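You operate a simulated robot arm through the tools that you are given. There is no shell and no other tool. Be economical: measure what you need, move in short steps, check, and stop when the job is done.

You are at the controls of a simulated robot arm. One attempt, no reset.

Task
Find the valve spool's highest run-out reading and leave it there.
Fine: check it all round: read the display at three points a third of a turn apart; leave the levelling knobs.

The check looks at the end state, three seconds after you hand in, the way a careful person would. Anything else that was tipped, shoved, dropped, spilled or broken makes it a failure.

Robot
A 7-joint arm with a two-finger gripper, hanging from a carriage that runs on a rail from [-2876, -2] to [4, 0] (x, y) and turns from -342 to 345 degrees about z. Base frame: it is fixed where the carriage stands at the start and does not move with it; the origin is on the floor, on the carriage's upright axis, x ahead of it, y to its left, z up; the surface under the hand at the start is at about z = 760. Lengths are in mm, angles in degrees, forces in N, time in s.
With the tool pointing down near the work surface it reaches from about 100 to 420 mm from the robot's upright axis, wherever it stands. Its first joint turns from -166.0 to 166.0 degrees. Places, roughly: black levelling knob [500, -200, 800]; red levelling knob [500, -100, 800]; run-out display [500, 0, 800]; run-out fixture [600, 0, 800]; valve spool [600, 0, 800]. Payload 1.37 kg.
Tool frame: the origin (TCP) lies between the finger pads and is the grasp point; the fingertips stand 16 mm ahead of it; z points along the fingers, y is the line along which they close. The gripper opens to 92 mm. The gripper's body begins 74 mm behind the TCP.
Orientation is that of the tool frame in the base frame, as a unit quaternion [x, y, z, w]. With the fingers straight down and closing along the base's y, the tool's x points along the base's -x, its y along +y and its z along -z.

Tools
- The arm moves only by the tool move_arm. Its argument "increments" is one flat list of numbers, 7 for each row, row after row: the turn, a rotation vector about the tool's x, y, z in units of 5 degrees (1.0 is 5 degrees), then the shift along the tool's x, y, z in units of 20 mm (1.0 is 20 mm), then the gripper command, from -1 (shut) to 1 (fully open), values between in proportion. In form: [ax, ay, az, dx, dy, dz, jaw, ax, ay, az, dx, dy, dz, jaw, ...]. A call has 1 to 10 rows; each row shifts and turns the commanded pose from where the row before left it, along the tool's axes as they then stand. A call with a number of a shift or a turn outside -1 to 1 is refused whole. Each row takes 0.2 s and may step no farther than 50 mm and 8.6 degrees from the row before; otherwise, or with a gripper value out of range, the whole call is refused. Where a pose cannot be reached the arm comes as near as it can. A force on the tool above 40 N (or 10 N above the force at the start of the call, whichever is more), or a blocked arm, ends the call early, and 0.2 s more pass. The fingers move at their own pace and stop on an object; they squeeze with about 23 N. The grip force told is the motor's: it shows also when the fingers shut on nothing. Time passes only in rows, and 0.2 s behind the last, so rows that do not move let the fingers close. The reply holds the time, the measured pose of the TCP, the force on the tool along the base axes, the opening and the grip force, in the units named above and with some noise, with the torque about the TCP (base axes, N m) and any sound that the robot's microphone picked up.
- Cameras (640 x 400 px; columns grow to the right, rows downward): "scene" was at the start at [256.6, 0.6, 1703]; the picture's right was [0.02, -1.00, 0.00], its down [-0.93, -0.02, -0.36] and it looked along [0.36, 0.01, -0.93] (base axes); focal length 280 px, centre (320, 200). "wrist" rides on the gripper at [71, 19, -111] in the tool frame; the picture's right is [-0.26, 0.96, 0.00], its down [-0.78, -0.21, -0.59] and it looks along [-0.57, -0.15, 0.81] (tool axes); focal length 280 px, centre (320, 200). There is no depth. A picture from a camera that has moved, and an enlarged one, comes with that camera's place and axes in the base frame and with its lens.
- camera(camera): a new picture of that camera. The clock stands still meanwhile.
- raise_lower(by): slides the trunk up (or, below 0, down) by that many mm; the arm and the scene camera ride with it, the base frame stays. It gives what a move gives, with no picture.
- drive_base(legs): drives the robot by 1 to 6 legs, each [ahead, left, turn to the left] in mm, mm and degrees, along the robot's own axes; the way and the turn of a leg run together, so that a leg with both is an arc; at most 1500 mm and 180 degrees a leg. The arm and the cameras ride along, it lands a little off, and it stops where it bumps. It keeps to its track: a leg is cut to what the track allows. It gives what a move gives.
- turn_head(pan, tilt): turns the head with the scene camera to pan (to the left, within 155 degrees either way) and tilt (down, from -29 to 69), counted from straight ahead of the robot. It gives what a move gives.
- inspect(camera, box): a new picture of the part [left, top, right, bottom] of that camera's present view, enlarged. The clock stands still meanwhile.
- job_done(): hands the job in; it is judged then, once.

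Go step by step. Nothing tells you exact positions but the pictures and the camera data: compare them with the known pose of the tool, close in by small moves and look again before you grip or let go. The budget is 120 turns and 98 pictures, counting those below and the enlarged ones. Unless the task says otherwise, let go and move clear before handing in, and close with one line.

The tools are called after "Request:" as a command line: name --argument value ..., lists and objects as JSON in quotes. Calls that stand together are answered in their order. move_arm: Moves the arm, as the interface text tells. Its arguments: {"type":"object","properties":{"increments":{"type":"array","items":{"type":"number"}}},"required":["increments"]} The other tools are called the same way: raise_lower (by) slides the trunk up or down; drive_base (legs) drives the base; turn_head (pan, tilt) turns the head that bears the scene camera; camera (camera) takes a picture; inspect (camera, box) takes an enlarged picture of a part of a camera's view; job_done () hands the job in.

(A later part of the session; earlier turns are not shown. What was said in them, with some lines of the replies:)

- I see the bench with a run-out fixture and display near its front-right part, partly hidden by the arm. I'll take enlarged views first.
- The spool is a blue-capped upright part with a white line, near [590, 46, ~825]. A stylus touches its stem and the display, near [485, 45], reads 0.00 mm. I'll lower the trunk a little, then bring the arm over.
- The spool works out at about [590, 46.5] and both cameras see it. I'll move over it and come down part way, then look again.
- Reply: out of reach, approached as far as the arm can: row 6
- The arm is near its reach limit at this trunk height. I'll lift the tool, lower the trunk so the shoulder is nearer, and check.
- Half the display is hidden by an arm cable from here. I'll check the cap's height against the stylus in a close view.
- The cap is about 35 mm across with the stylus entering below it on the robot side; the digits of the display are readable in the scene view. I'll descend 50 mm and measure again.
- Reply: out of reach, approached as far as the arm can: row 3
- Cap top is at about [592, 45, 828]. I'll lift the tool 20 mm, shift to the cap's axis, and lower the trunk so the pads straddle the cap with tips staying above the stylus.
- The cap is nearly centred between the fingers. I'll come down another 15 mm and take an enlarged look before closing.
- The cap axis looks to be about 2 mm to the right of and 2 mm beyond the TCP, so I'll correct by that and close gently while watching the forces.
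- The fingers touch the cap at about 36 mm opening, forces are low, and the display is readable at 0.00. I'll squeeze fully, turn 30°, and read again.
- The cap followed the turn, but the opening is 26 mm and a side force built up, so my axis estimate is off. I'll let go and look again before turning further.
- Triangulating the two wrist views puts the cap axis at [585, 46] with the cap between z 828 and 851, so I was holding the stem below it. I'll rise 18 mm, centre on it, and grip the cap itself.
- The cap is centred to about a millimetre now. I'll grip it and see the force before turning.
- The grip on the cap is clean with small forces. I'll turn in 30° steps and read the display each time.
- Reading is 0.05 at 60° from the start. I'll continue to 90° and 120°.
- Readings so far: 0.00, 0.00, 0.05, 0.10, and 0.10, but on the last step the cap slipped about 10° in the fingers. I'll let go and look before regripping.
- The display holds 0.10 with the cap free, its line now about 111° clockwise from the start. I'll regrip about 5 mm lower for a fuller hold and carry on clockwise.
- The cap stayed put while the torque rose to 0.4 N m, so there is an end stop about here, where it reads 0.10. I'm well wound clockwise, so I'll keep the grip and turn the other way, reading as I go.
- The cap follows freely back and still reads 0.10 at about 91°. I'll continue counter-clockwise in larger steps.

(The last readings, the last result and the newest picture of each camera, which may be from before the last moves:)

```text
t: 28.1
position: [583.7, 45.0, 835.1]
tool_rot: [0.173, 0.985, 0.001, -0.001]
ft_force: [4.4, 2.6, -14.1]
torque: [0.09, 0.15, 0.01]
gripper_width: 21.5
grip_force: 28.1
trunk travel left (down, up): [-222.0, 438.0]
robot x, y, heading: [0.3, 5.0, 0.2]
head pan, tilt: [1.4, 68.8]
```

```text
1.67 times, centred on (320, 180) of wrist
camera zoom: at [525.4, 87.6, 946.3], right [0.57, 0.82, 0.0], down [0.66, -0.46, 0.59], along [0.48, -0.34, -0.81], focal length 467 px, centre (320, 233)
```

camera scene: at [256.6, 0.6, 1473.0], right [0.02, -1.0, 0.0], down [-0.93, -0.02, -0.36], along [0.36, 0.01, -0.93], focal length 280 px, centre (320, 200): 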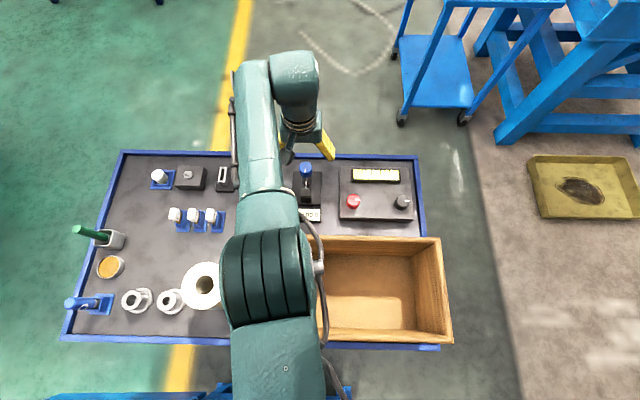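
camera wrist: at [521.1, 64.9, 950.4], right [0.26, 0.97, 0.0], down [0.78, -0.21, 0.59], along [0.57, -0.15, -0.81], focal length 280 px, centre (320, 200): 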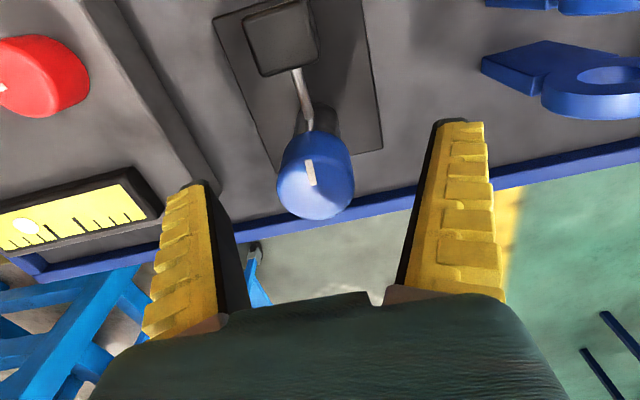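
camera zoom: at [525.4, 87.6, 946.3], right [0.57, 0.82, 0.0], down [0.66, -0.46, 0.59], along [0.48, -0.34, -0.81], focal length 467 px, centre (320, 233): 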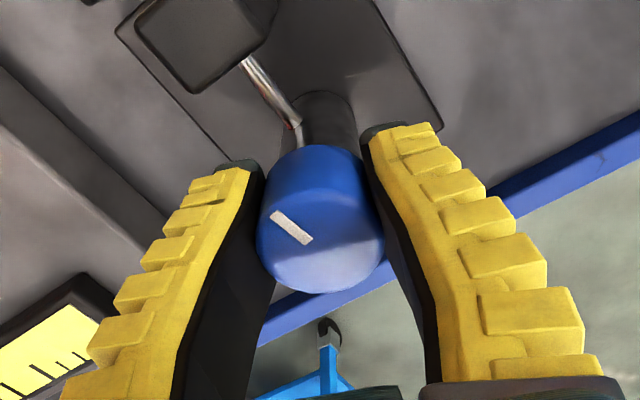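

At about 41° it reads 0.00 and at about -9° (just past the start) 0.05; the display seems to step by 0.05. I'll keep going counter-clockwise.

Request:
move_arm --increments '[0, 0, -1, 0, 0, 0, -1, 0, 0, -1, 0, 0, 0, -1, 0, 0, -1, 0, 0, 0, -1, 0, 0, -1, 0, 0, 0, -1, 0, 0, -1, 0, 0, 0, -1, 0, 0, -1, 0, 0, 0, -1, 0, 0, -1, 0, 0, 0, -1, 0, 0, -1, 0, 0, 0, -1]'

Request:
inspect --camera "scene" --box '[280, 130, 340, 220]'

Request:
move_arm --increments '[0, 0, -1, 0, 0, 0, -1, 0, 0, -1, 0, 0, 0, -1, 0, 0, -1, 0, 0, 0, -1, 0, 0, -1, 0, 0, 0, -1, 0, 0, -1, 0, 0, 0, -1, 0, 0, -1, 0, 0, 0, -1, 0, 0, -1, 0, 0, 0, -1, 0, 0, -1, 0, 0, 0, -1]'

Request:
inspect --camera "scene" --box '[280, 130, 340, 220]'

Request:
inspect --camera "wrist" --box '[180, 60, 460, 300]'

```text
t: 29.9
position: [583.3, 45.6, 836.1]
tool_rot: [-0.174, 0.985, 0.001, 0.0]
ft_force: [1.5, 1.0, -8.9]
torque: [0.01, 0.08, 0.06]
gripper_width: 21.8
grip_force: 27.7
trunk travel left (down, up): [-222.0, 438.0]
robot x, y, heading: [3.0, -1.1, -0.2]
head pan, tilt: [1.4, 68.8]
```

```text
4.44 times, centred on (310, 175) of scene
camera zoom: at [256.3, 0.8, 1397.0], right [0.02, -1.0, 0.0], down [-0.93, -0.02, -0.36], along [0.36, 0.01, -0.93], focal length 1245 px, centre (364, 311)
```

zoom: 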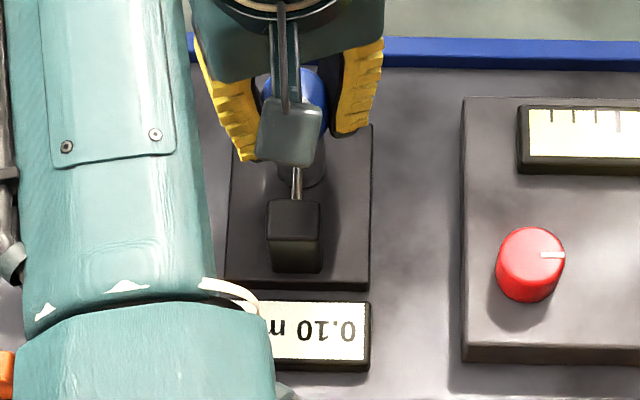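

```text
t: 31.7
position: [584.7, 45.4, 835.5]
tool_rot: [-0.501, 0.865, 0.0, 0.0]
ft_force: [0.6, 2.2, -7.6]
torque: [0.06, -0.05, -0.02]
gripper_width: 21.5
grip_force: 28.1
trunk travel left (down, up): [-222.0, 438.0]
robot x, y, heading: [0.0, -3.9, -0.1]
head pan, tilt: [1.4, 68.8]
```

```text
4.44 times, centred on (310, 175) of scene
camera zoom: at [256.4, 0.9, 1396.9], right [0.02, -1.0, 0.0], down [-0.93, -0.02, -0.36], along [0.36, 0.01, -0.93], focal length 1245 px, centre (364, 311)
```

zoom: 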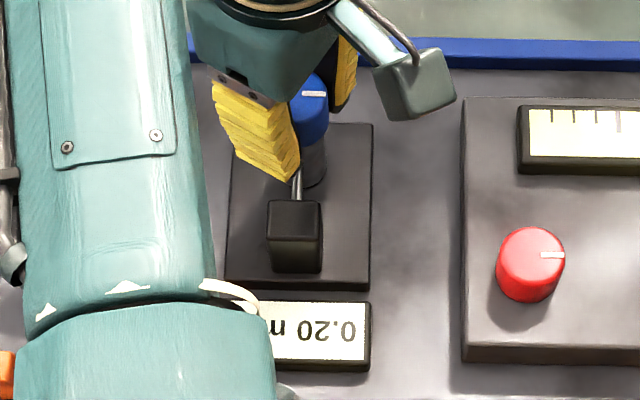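

```text
1.67 times, centred on (320, 180) of wrist
camera zoom: at [533.6, -6.4, 946.4], right [-0.71, 0.71, 0.0], down [0.57, 0.57, 0.59], along [0.42, 0.42, -0.81], focal length 467 px, centre (320, 233)
```

zoom: 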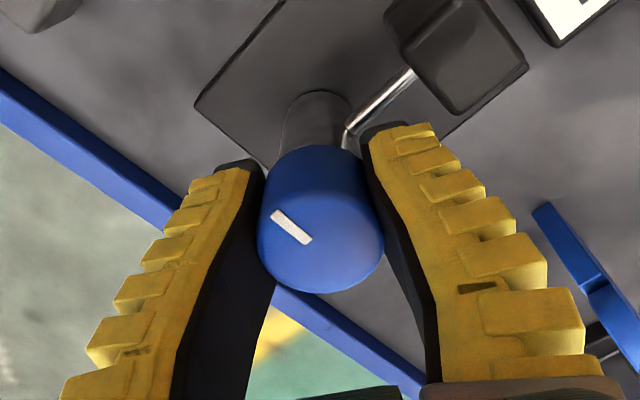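

It climbs: 0.10 at about -49°, 0.20 at about -89°. I'll go on in 20° steps.

Request:
move_arm --increments '[0, 0, -1, 0, 0, 0, -1, 0, 0, -1, 0, 0, 0, -1, 0, 0, -1, 0, 0, 0, -1, 0, 0, -1, 0, 0, 0, -1]'

Request:
inspect --camera "scene" --box '[280, 130, 340, 220]'

Request:
move_arm --increments '[0, 0, -1, 0, 0, 0, -1, 0, 0, -1, 0, 0, 0, -1, 0, 0, -1, 0, 0, 0, -1, 0, 0, -1, 0, 0, 0, -1]'

Request:
inspect --camera "scene" --box '[280, 130, 340, 220]'

Request:
inspect --camera "wrist" --box '[180, 60, 460, 300]'

```text
t: 32.7
position: [584.3, 44.6, 836.0]
tool_rot: [-0.643, 0.766, 0.0, 0.0]
ft_force: [1.6, 2.0, -7.4]
torque: [0.09, -0.04, -0.01]
gripper_width: 21.5
grip_force: 27.6
trunk travel left (down, up): [-222.0, 438.0]
robot x, y, heading: [-1.8, -1.8, -0.0]
head pan, tilt: [1.4, 68.8]
```

```text
4.44 times, centred on (310, 175) of scene
camera zoom: at [256.4, 0.9, 1396.9], right [0.02, -1.0, 0.0], down [-0.93, -0.02, -0.36], along [0.36, 0.01, -0.93], focal length 1245 px, centre (364, 311)
```

zoom: 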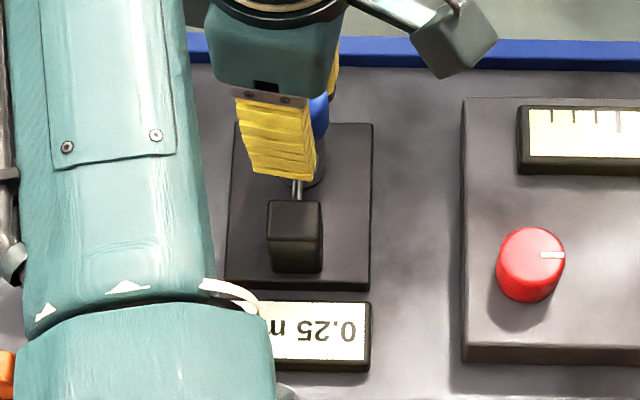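

```text
t: 33.7
position: [584.7, 45.4, 835.5]
tool_rot: [0.766, -0.642, -0.001, 0.0]
ft_force: [-2.9, 0.5, -0.2]
torque: [0.16, 0.03, -0.01]
gripper_width: 21.3
grip_force: 28.1
trunk travel left (down, up): [-222.0, 438.0]
robot x, y, heading: [-0.5, -4.3, -0.1]
head pan, tilt: [1.4, 68.8]
```

```text
4.44 times, centred on (310, 175) of scene
camera zoom: at [256.2, 0.7, 1396.9], right [0.02, -1.0, 0.0], down [-0.93, -0.02, -0.36], along [0.36, 0.01, -0.93], focal length 1245 px, centre (364, 311)
```

zoom: 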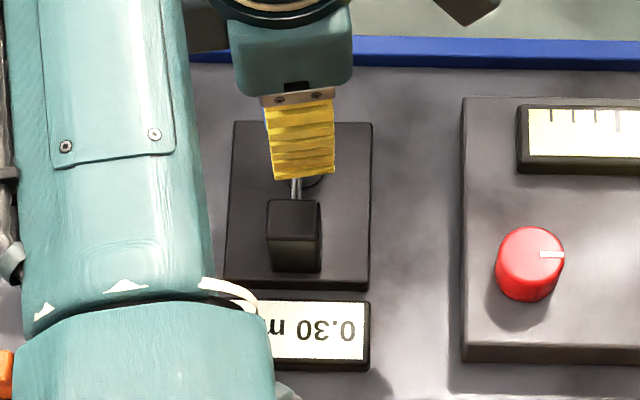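

```text
1.67 times, centred on (320, 180) of wrist
camera zoom: at [579.0, -27.6, 946.5], right [-1.0, 0.09, 0.0], down [0.07, 0.8, 0.59], along [0.05, 0.59, -0.81], focal length 467 px, centre (320, 233)
```

zoom: 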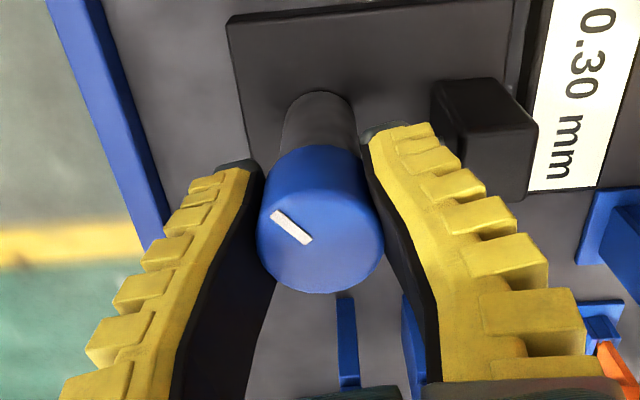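

0.25 at about -109°, 0.30 at about -129°. Continuing in 10° steps towards the top.

Request:
move_arm --increments '[0, 0, -1, 0, 0, 0, -1, 0, 0, -1, 0, 0, 0, -1]'

Request:
inspect --camera "scene" --box '[280, 130, 340, 220]'

Request:
move_arm --increments '[0, 0, -1, 0, 0, 0, -1, 0, 0, -1, 0, 0, 0, -1]'

Request:
inspect --camera "scene" --box '[280, 130, 340, 220]'

Request:
move_arm --increments '[0, 0, -1, 0, 0, 0, -1, 0, 0, -1, 0, 0, 0, -1]'

Request:
inspect --camera "scene" --box '[280, 130, 340, 220]'

Request:
inspect --camera "wrist" --box '[180, 60, 460, 300]'

```text
t: 34.3
position: [583.9, 45.8, 836.1]
tool_rot: [0.82, -0.573, 0.0, 0.0]
ft_force: [-6.6, -0.7, 5.7]
torque: [0.14, 0.07, 0.01]
gripper_width: 21.3
grip_force: 27.7
trunk travel left (down, up): [-222.0, 438.0]
robot x, y, heading: [0.2, 1.5, 0.2]
head pan, tilt: [1.4, 68.8]
```

```text
4.44 times, centred on (310, 175) of scene
camera zoom: at [256.0, 0.6, 1396.9], right [0.02, -1.0, 0.0], down [-0.93, -0.02, -0.36], along [0.36, 0.01, -0.93], focal length 1245 px, centre (364, 311)
```

zoom: 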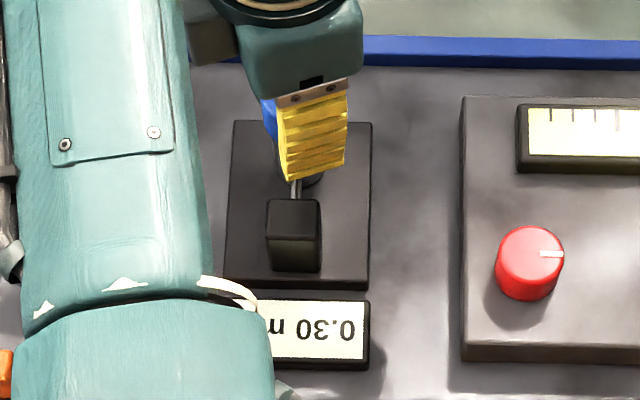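

```text
t: 34.9
position: [584.5, 45.9, 835.5]
tool_rot: [0.867, -0.499, 0.0, 0.0]
ft_force: [-7.7, 1.6, 9.0]
torque: [-0.25, -0.08, -0.01]
gripper_width: 21.4
grip_force: 27.7
trunk travel left (down, up): [-222.0, 438.0]
robot x, y, heading: [-2.1, 0.8, -0.2]
head pan, tilt: [1.4, 68.8]
```

```text
4.44 times, centred on (310, 175) of scene
camera zoom: at [256.1, 0.8, 1396.9], right [0.02, -1.0, 0.0], down [-0.93, -0.02, -0.36], along [0.36, 0.01, -0.93], focal length 1245 px, centre (364, 311)
```

zoom: 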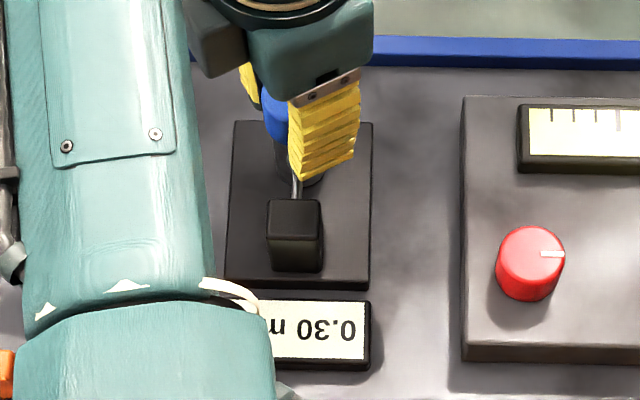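

```text
t: 35.5
position: [583.1, 46.3, 837.5]
tool_rot: [0.907, -0.422, 0.0, 0.0]
ft_force: [-5.0, 0.9, 8.3]
torque: [0.02, 0.15, 0.01]
gripper_width: 21.3
grip_force: 27.6
trunk travel left (down, up): [-222.0, 438.0]
robot x, y, heading: [3.0, 1.5, -0.2]
head pan, tilt: [1.4, 68.8]
```

```text
4.44 times, centred on (310, 175) of scene
camera zoom: at [256.3, 0.8, 1396.9], right [0.02, -1.0, 0.0], down [-0.93, -0.02, -0.36], along [0.36, 0.01, -0.93], focal length 1245 px, centre (364, 311)
```

zoom: 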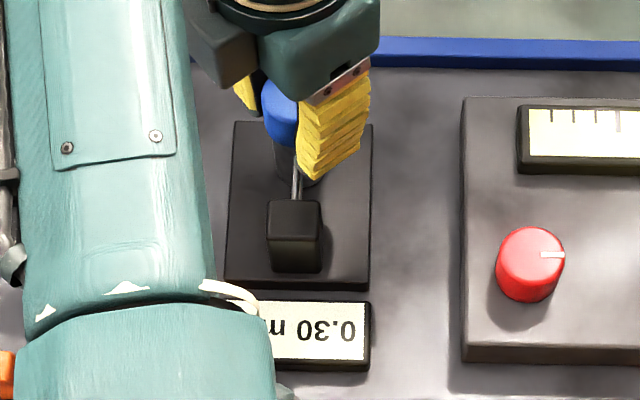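

```text
1.67 times, centred on (320, 180) of wrist
camera zoom: at [616.4, -21.2, 946.3], right [-0.91, -0.42, 0.0], down [-0.34, 0.73, 0.59], along [-0.25, 0.54, -0.81], focal length 467 px, centre (320, 233)
```

zoom: 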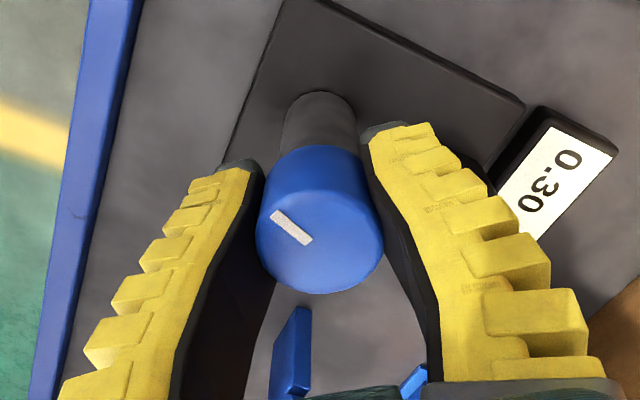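

It holds 0.30 from about -129° to -159°. I'll go on to find where it falls, so the top can be bracketed.

Request:
move_arm --increments '[0, 0, -1, 0, 0, 0, -1, 0, 0, -1, 0, 0, 0, -1]'

Request:
inspect --camera "scene" --box '[280, 130, 340, 220]'

Request:
move_arm --increments '[0, 0, -1, 0, 0, 0, -1, 0, 0, -1, 0, 0, 0, -1]'

Request:
inspect --camera "scene" --box '[280, 130, 340, 220]'

Request:
move_arm --increments '[0, 0, -1, 0, 0, 0, -1, 0, 0, -1, 0, 0, 0, -1]'

Request:
inspect --camera "scene" --box '[280, 130, 340, 220]'

Request:
inspect --camera "wrist" --box '[180, 60, 460, 300]'

```text
t: 36.1
position: [584.6, 45.0, 835.2]
tool_rot: [0.94, -0.342, 0.0, 0.0]
ft_force: [-3.4, 2.5, 5.7]
torque: [-0.08, -0.02, 0.01]
gripper_width: 21.6
grip_force: 27.8
trunk travel left (down, up): [-222.0, 438.0]
robot x, y, heading: [2.6, -2.0, -0.1]
head pan, tilt: [1.4, 68.8]
```

```text
4.44 times, centred on (310, 175) of scene
camera zoom: at [256.4, 0.8, 1396.9], right [0.02, -1.0, 0.0], down [-0.93, -0.02, -0.36], along [0.36, 0.01, -0.93], focal length 1245 px, centre (364, 311)
```

zoom: 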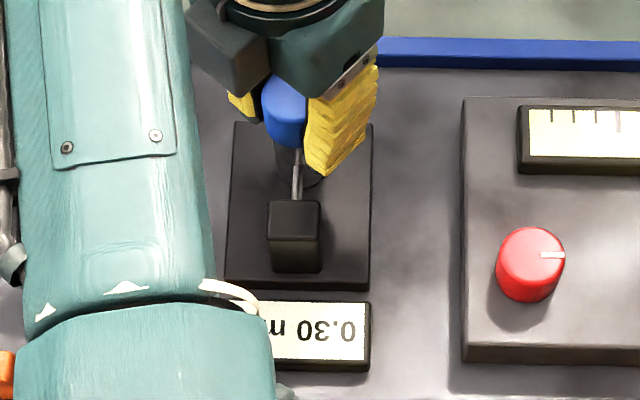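

```text
t: 36.7
position: [585.6, 45.5, 836.5]
tool_rot: [0.966, -0.257, 0.0, 0.0]
ft_force: [-4.9, 2.3, 7.2]
torque: [-0.05, -0.08, 0.01]
gripper_width: 21.5
grip_force: 28.2
trunk travel left (down, up): [-222.0, 438.0]
robot x, y, heading: [3.0, 2.6, 0.0]
head pan, tilt: [1.4, 68.8]
```

```text
4.44 times, centred on (310, 175) of scene
camera zoom: at [256.3, 0.8, 1396.9], right [0.02, -1.0, 0.0], down [-0.93, -0.02, -0.36], along [0.36, 0.01, -0.93], focal length 1245 px, centre (364, 311)
```

zoom: 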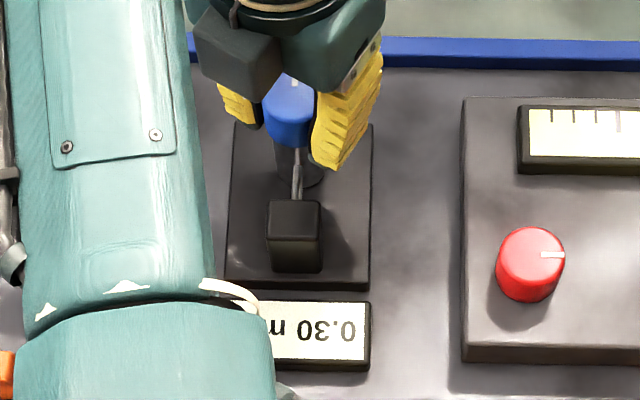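

```text
t: 37.3
position: [584.2, 45.9, 835.7]
tool_rot: [0.985, -0.173, 0.0, 0.0]
ft_force: [-3.9, 0.8, 6.6]
torque: [0.05, 0.29, 0.0]
gripper_width: 21.4
grip_force: 27.9
trunk travel left (down, up): [-222.0, 438.0]
robot x, y, heading: [-3.3, -1.3, 0.1]
head pan, tilt: [1.4, 68.8]
```

```text
4.44 times, centred on (310, 175) of scene
camera zoom: at [256.4, 0.8, 1396.9], right [0.02, -1.0, 0.0], down [-0.93, -0.02, -0.36], along [0.36, 0.01, -0.93], focal length 1245 px, centre (364, 311)
```

zoom: 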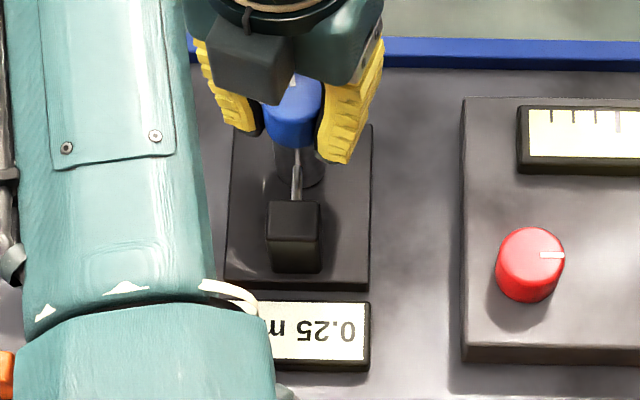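

```text
1.67 times, centred on (320, 180) of wrist
camera zoom: at [645.7, 3.3, 946.3], right [-0.57, -0.82, 0.0], down [-0.66, 0.46, 0.59], along [-0.48, 0.34, -0.81], focal length 467 px, centre (320, 233)
```

zoom: 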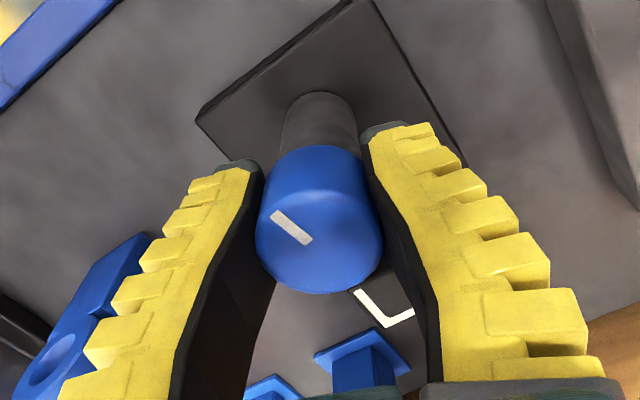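

It dropped to 0.25 at about -189°, so the 0.30 band is bracketed. I'll look a bit further on to be sure nothing higher lies in the part not yet seen.

Request:
move_arm --increments '[0, 0, -1, 0, 0, 0, -1, 0, 0, -1, 0, 0, 0, -1, 0, 0, -1, 0, 0, 0, -1, 0, 0, -1, 0, 0, 0, -1]'

Request:
inspect --camera "scene" --box '[280, 130, 340, 220]'

Request:
inspect --camera "wrist" --box '[180, 60, 460, 300]'

```text
t: 38.3
position: [583.9, 45.0, 835.7]
tool_rot: [1.0, 0.001, -0.001, 0.0]
ft_force: [-11.1, 1.5, 13.0]
torque: [-0.01, -0.24, 0.01]
gripper_width: 21.6
grip_force: 28.2
trunk travel left (down, up): [-222.0, 438.0]
robot x, y, heading: [-1.2, -0.1, -0.2]
head pan, tilt: [1.4, 68.8]
```

```text
4.44 times, centred on (310, 175) of scene
camera zoom: at [255.8, 0.8, 1396.8], right [0.02, -1.0, 0.0], down [-0.93, -0.02, -0.36], along [0.36, 0.01, -0.93], focal length 1245 px, centre (364, 311)
```

zoom: 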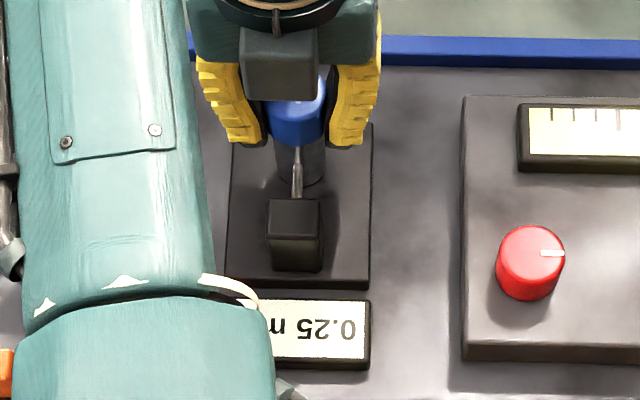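

```text
1.67 times, centred on (320, 180) of wrist
camera zoom: at [656.6, 26.4, 946.1], right [-0.26, -0.97, 0.0], down [-0.78, 0.21, 0.59], along [-0.57, 0.15, -0.81], focal length 467 px, centre (320, 233)
```

zoom: 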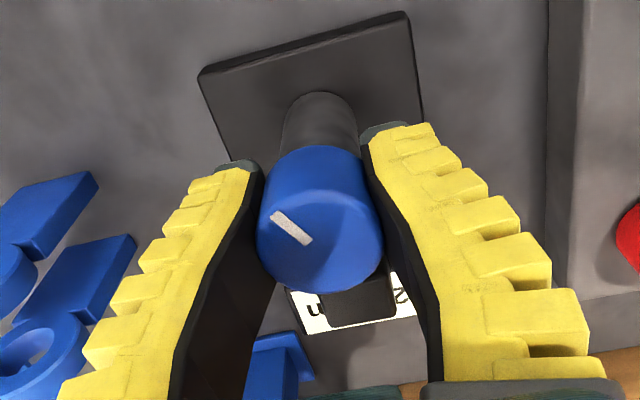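

Still 0.25 at about -209°. One more short stretch closes the circle.

Request:
move_arm --increments '[0, 0, -1, 0, 0, 0, -1, 0, 0, -1, 0, 0, 0, -1, 0, 0, -1, 0, 0, 0, -1, 0, 0, -1, 0, 0, 0, -1]'

Request:
inspect --camera "scene" --box '[280, 130, 340, 220]'

Request:
inspect --camera "wrist" --box '[180, 60, 460, 300]'

```text
t: 39.3
position: [584.8, 44.8, 835.7]
tool_rot: [1.0, 0.022, 0.0, 0.001]
ft_force: [-11.5, 2.6, 15.4]
torque: [0.0, 0.23, 0.04]
gripper_width: 21.8
grip_force: 28.2
out of reach, approached as far as the arm can: row 2, 3, 4
trunk travel left (down, up): [-222.0, 438.0]
robot x, y, heading: [-2.1, 1.3, 0.2]
head pan, tilt: [1.4, 68.8]
```

```text
4.44 times, centred on (310, 175) of scene
camera zoom: at [255.9, 0.9, 1396.8], right [0.02, -1.0, 0.0], down [-0.93, -0.02, -0.36], along [0.36, 0.01, -0.93], focal length 1245 px, centre (364, 311)
```

zoom: 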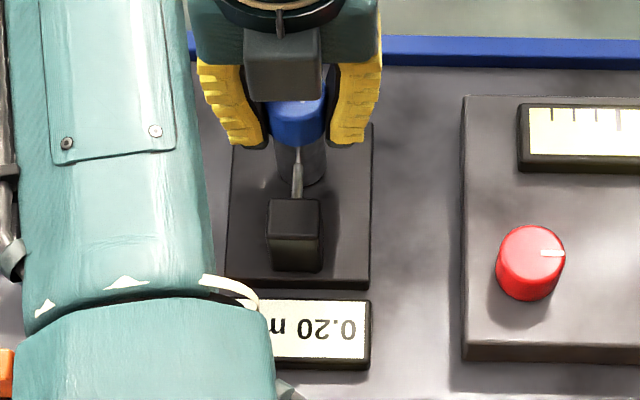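

```text
1.67 times, centred on (320, 180) of wrist
camera zoom: at [657.3, 29.4, 946.0], right [-0.22, -0.98, 0.0], down [-0.79, 0.18, 0.59], along [-0.58, 0.13, -0.81], focal length 467 px, centre (320, 233)
```

zoom: 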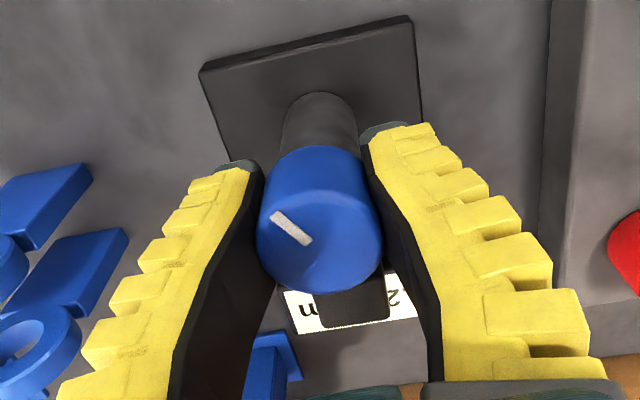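

The joint limit stops me at about -211°, reading 0.20, and the only gap left runs down to the 0.10 already read. The 0.30 band is the top, so I'll go back through it and refine both edges.

Request:
move_arm --increments '[0, 0, 1, 0, 0, 0, -1, 0, 0, 1, 0, 0, 0, -1, 0, 0, 1, 0, 0, 0, -1, 0, 0, 1, 0, 0, 0, -1, 0, 0, 1, 0, 0, 0, -1]'

Request:
inspect --camera "scene" --box '[280, 130, 340, 220]'

```text
t: 40.5
position: [584.7, 45.2, 835.2]
tool_rot: [0.981, -0.196, 0.0, -0.002]
ft_force: [-8.3, 2.7, 12.2]
torque: [0.04, 0.08, -0.01]
gripper_width: 21.9
grip_force: 28.7
trunk travel left (down, up): [-222.0, 438.0]
robot x, y, heading: [0.4, 1.5, 0.2]
head pan, tilt: [1.4, 68.8]
```

```text
4.44 times, centred on (310, 175) of scene
camera zoom: at [256.3, 1.0, 1396.9], right [0.02, -1.0, 0.0], down [-0.93, -0.02, -0.36], along [0.36, 0.01, -0.93], focal length 1245 px, centre (364, 311)
```

zoom: 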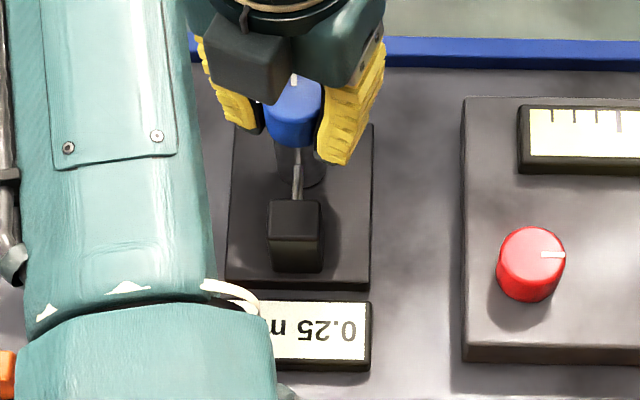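

At tool yaw -157° it's 0.25; -150° was 0.30. Next I'll check the edge at -154° and then the far edge around -90°.

Request:
move_arm --increments '[0, 0, 0.7, 0, 0, 0, -1]'

Request:
inspect --camera "scene" --box '[290, 180, 340, 220]'

Request:
move_arm --increments '[0, 0, 1, 0, 0, 0, -1, 0, 0, 1, 0, 0, 0, -1, 0, 0, 1, 0, 0, 0, -1, 0, 0, 1, 0, 0, 0, -1, 0, 0, 1, 0, 0, 0, -1, 0, 0, 1, 0, 0, 0, -1, 0, 0, 1, 0, 0, 0, -1, 0, 0, 1, 0, 0, 0, -1, 0, 0, 1, 0, 0, 0, -1, 0, 0, 1, 0, 0, 0, -1]'

Request:
inspect --camera "scene" --box '[290, 180, 340, 220]'

Request:
move_arm --increments '[0, 0, 1, 0, 0, 0, -1, 0, 0, 1, 0, 0, 0, -1]'

Request:
inspect --camera "scene" --box '[290, 180, 340, 220]'

```text
t: 40.9
position: [584.6, 45.2, 834.8]
tool_rot: [0.974, -0.225, 0.001, 0.0]
ft_force: [-7.2, 3.9, 12.4]
torque: [-0.03, -0.1, -0.01]
gripper_width: 21.8
grip_force: 28.2
trunk travel left (down, up): [-222.0, 438.0]
robot x, y, heading: [1.6, -0.7, 0.1]
head pan, tilt: [1.4, 68.8]
```

```text
10.00 times, centred on (315, 200) of scene
camera zoom: at [256.3, 1.1, 1396.9], right [0.02, -1.0, 0.0], down [-0.93, -0.02, -0.36], along [0.36, 0.01, -0.93], focal length 2801 px, centre (370, 200)
```

zoom: 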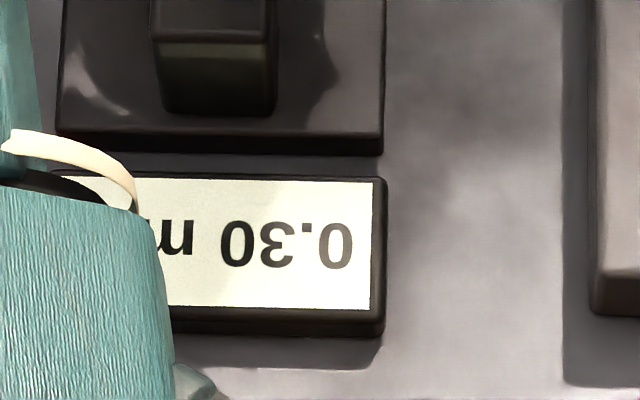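

```text
t: 43.1
position: [583.4, 46.6, 834.9]
tool_rot: [0.788, -0.616, 0.001, 0.0]
ft_force: [-3.1, 2.3, 5.4]
torque: [0.16, 0.02, -0.01]
gripper_width: 22.2
grip_force: 27.8
trunk travel left (down, up): [-222.0, 438.0]
robot x, y, heading: [-1.2, 0.7, -0.2]
head pan, tilt: [1.4, 68.8]
```

```text
10.00 times, centred on (315, 200) of scene
camera zoom: at [256.4, 0.8, 1396.9], right [0.02, -1.0, 0.0], down [-0.93, -0.02, -0.36], along [0.36, 0.01, -0.93], focal length 2801 px, centre (370, 200)
```

zoom: 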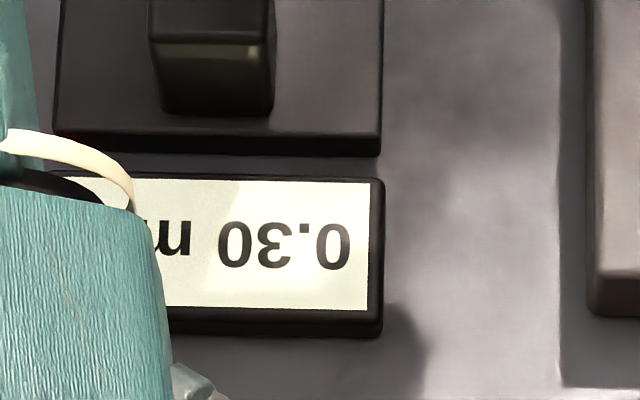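

```text
t: 43.7
position: [584.6, 45.4, 834.7]
tool_rot: [0.731, -0.683, 0.0, 0.0]
ft_force: [-5.8, 1.6, 11.6]
torque: [0.19, 0.04, -0.04]
gripper_width: 21.8
grip_force: 28.0
trunk travel left (down, up): [-222.0, 438.0]
robot x, y, heading: [-1.6, 1.4, -0.3]
head pan, tilt: [1.4, 68.8]
```

```text
10.00 times, centred on (315, 200) of scene
camera zoom: at [256.3, 0.8, 1397.0], right [0.02, -1.0, 0.0], down [-0.93, -0.02, -0.36], along [0.36, 0.01, -0.93], focal length 2801 px, centre (370, 200)
```

zoom: 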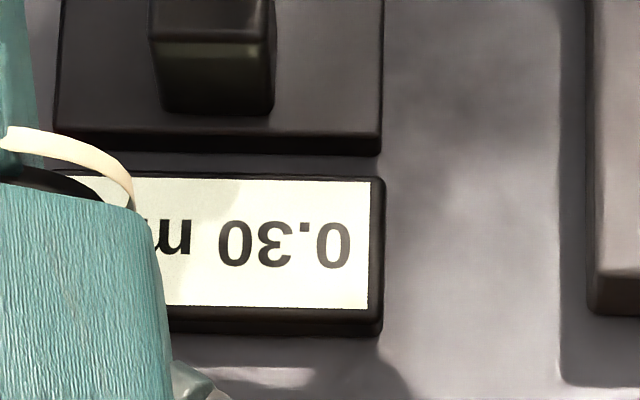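

Upper edge sits at tool yaw about -156°. At -94° it's still 0.30, so I'll step on to find the lower edge (it was 0.25 at -80°).

Request:
move_arm --increments '[0, 0, 1, 0, 0, 0, -1]'

Request:
inspect --camera "scene" --box '[290, 180, 340, 220]'

Request:
move_arm --increments '[0, 0, 0.9, 0, 0, 0, -1]'

Request:
inspect --camera "scene" --box '[290, 180, 340, 220]'

```text
t: 44.1
position: [583.9, 44.9, 835.9]
tool_rot: [-0.7, 0.714, -0.001, 0.001]
ft_force: [-7.6, 0.7, 13.1]
torque: [0.2, 0.03, -0.04]
gripper_width: 22.2
grip_force: 27.8
trunk travel left (down, up): [-222.0, 438.0]
robot x, y, heading: [0.7, 1.2, 0.3]
head pan, tilt: [1.4, 68.8]
```

```text
10.00 times, centred on (315, 200) of scene
camera zoom: at [256.2, 0.8, 1396.9], right [0.02, -1.0, 0.0], down [-0.93, -0.02, -0.36], along [0.36, 0.01, -0.93], focal length 2801 px, centre (370, 200)
```

zoom: 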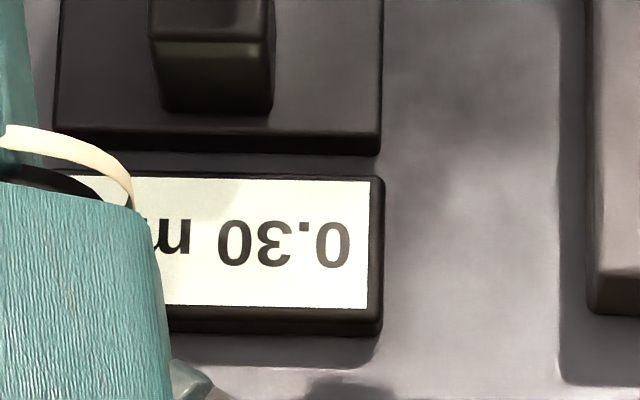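

```text
t: 44.5
position: [583.7, 45.0, 835.0]
tool_rot: [-0.672, 0.741, -0.001, 0.001]
ft_force: [-9.3, -0.8, 15.2]
torque: [0.17, 0.05, -0.01]
gripper_width: 21.8
grip_force: 28.4
trunk travel left (down, up): [-222.0, 438.0]
robot x, y, heading: [-2.2, 2.1, -0.1]
head pan, tilt: [1.4, 68.8]
```

```text
10.00 times, centred on (315, 200) of scene
camera zoom: at [256.2, 0.5, 1396.9], right [0.02, -1.0, 0.0], down [-0.93, -0.02, -0.36], along [0.36, 0.01, -0.93], focal length 2801 px, centre (370, 200)
```

zoom: 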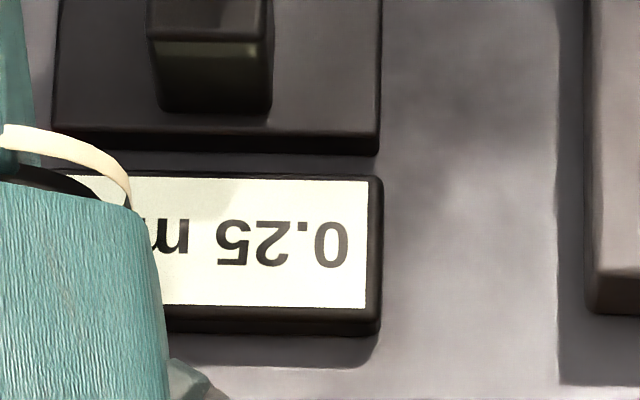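

The 0.30 band runs from about -156° to -87° in tool yaw, so its middle, the peak, is at -121°. I'll turn there and check the reading and the cap's line.

Request:
move_arm --increments '[0, 0, -1, 0, 0, 0, -1, 0, 0, -1, 0, 0, 0, -1, 0, 0, -1, 0, 0, 0, -1, 0, 0, -1, 0, 0, 0, -1, 0, 0, -1, 0, 0, 0, -1, 0, 0, -1, 0, 0, 0, -1, 0, 0, -1, 0, 0, 0, -1, 0, 0, -0.36, 0, 0, 0, -1]'

Request:
inspect --camera "scene" --box '[290, 180, 340, 220]'

Request:
inspect --camera "wrist" --box '[180, 60, 460, 300]'

```text
t: 46.3
position: [584.5, 45.3, 834.4]
tool_rot: [0.872, -0.489, 0.0, 0.001]
ft_force: [-1.7, 2.4, 3.5]
torque: [0.02, 0.04, -0.02]
gripper_width: 22.3
grip_force: 28.0
trunk travel left (down, up): [-222.0, 438.0]
robot x, y, heading: [1.9, 1.7, -0.0]
head pan, tilt: [1.4, 68.8]
```

```text
10.00 times, centred on (315, 200) of scene
camera zoom: at [256.5, 0.8, 1396.9], right [0.02, -1.0, 0.0], down [-0.93, -0.02, -0.36], along [0.36, 0.01, -0.93], focal length 2801 px, centre (370, 200)
```

zoom: 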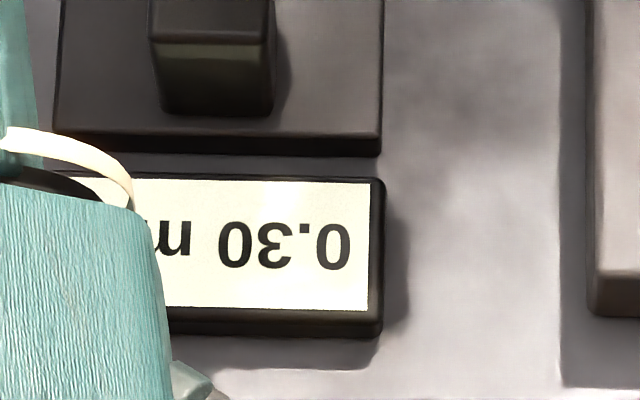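

```text
1.67 times, centred on (320, 180) of wrist
camera zoom: at [606.2, -25.1, 945.9], right [-0.96, -0.28, 0.0], down [-0.22, 0.78, 0.59], along [-0.16, 0.57, -0.81], focal length 467 px, centre (320, 233)
```

zoom: 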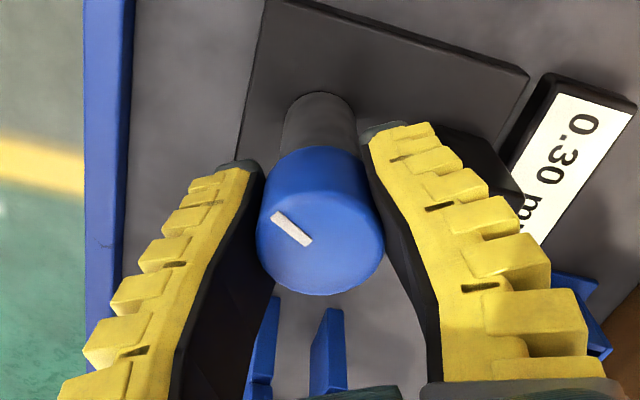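

The reading is 0.30 and the line hasn't slipped in the fingers. I'll open just enough to clear the cap, then lift straight up.

Request:
move_arm --increments '[0, 0, 0, 0, 0, 0, -0.4, 0, 0, 0, 0, 0, 0, -0.05, 0, 0, 0, 0, 0, 0, -0.05, 0, 0, 0, 0, 0, -0.5, -0.05, 0, 0, 0, 0, 0, -1, -0.05, 0, 0, 0, 0, 0, -1, -0.05, 0, 0, 0, 0, 0, -1, 0, 0, 0, 0, 0, 0, -1, 0]'

Request:
camera --camera "scene"

Request:
inspect --camera "scene" --box '[280, 130, 340, 220]'

```text
t: 48.1
position: [585.5, 43.3, 925.0]
tool_rot: [0.872, -0.49, 0.0, 0.001]
ft_force: [0.1, 0.2, 0.4]
torque: [0.01, -0.01, -0.01]
gripper_width: 49.4
grip_force: 2.8
trunk travel left (down, up): [-222.0, 438.0]
robot x, y, heading: [3.9, 3.0, -0.2]
head pan, tilt: [1.4, 68.8]
```

```text
31 pictures are left
camera scene: at [256.7, 0.6, 1397.0], right [0.02, -1.0, 0.0], down [-0.93, -0.02, -0.36], along [0.36, 0.01, -0.93], focal length 280 px, centre (320, 200)
```

scene: 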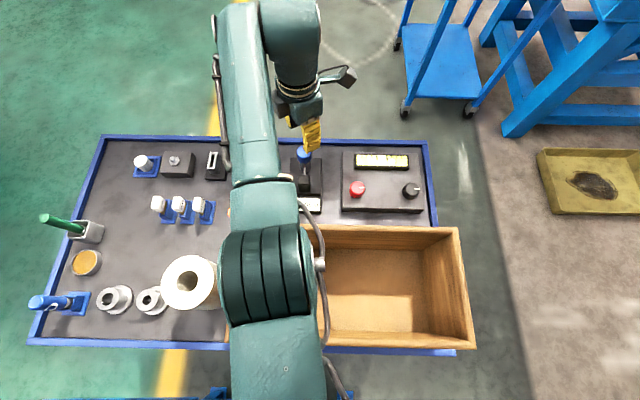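

```text
4.44 times, centred on (310, 175) of scene
camera zoom: at [256.7, 0.6, 1397.0], right [0.02, -1.0, 0.0], down [-0.93, -0.02, -0.36], along [0.36, 0.01, -0.93], focal length 1245 px, centre (364, 311)
```

zoom: 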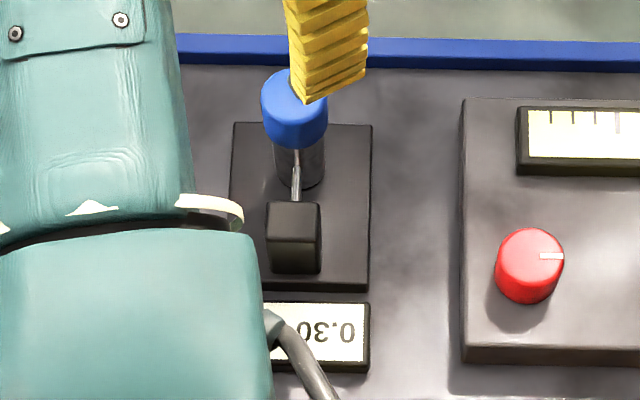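

The spool stands by itself reading 0.30 mm, the highest of the readings around the turn, and the hand is about 60 mm clear above it with nothing else touched. I'm handing in now.

Request:
job_done

```text
The job is handed in.
```

The spool is left at its highest run-out reading, 0.30 mm, in the middle of the band where the display shows 0.30. Three points a third of a turn apart read 0.10, 0.05 and 0.30. About 40° of the turn was not read, between readings of 0.20 and 0.10: the spool would not turn further one way and my wrist ran out of travel the other way. The levelling knobs were not touched.
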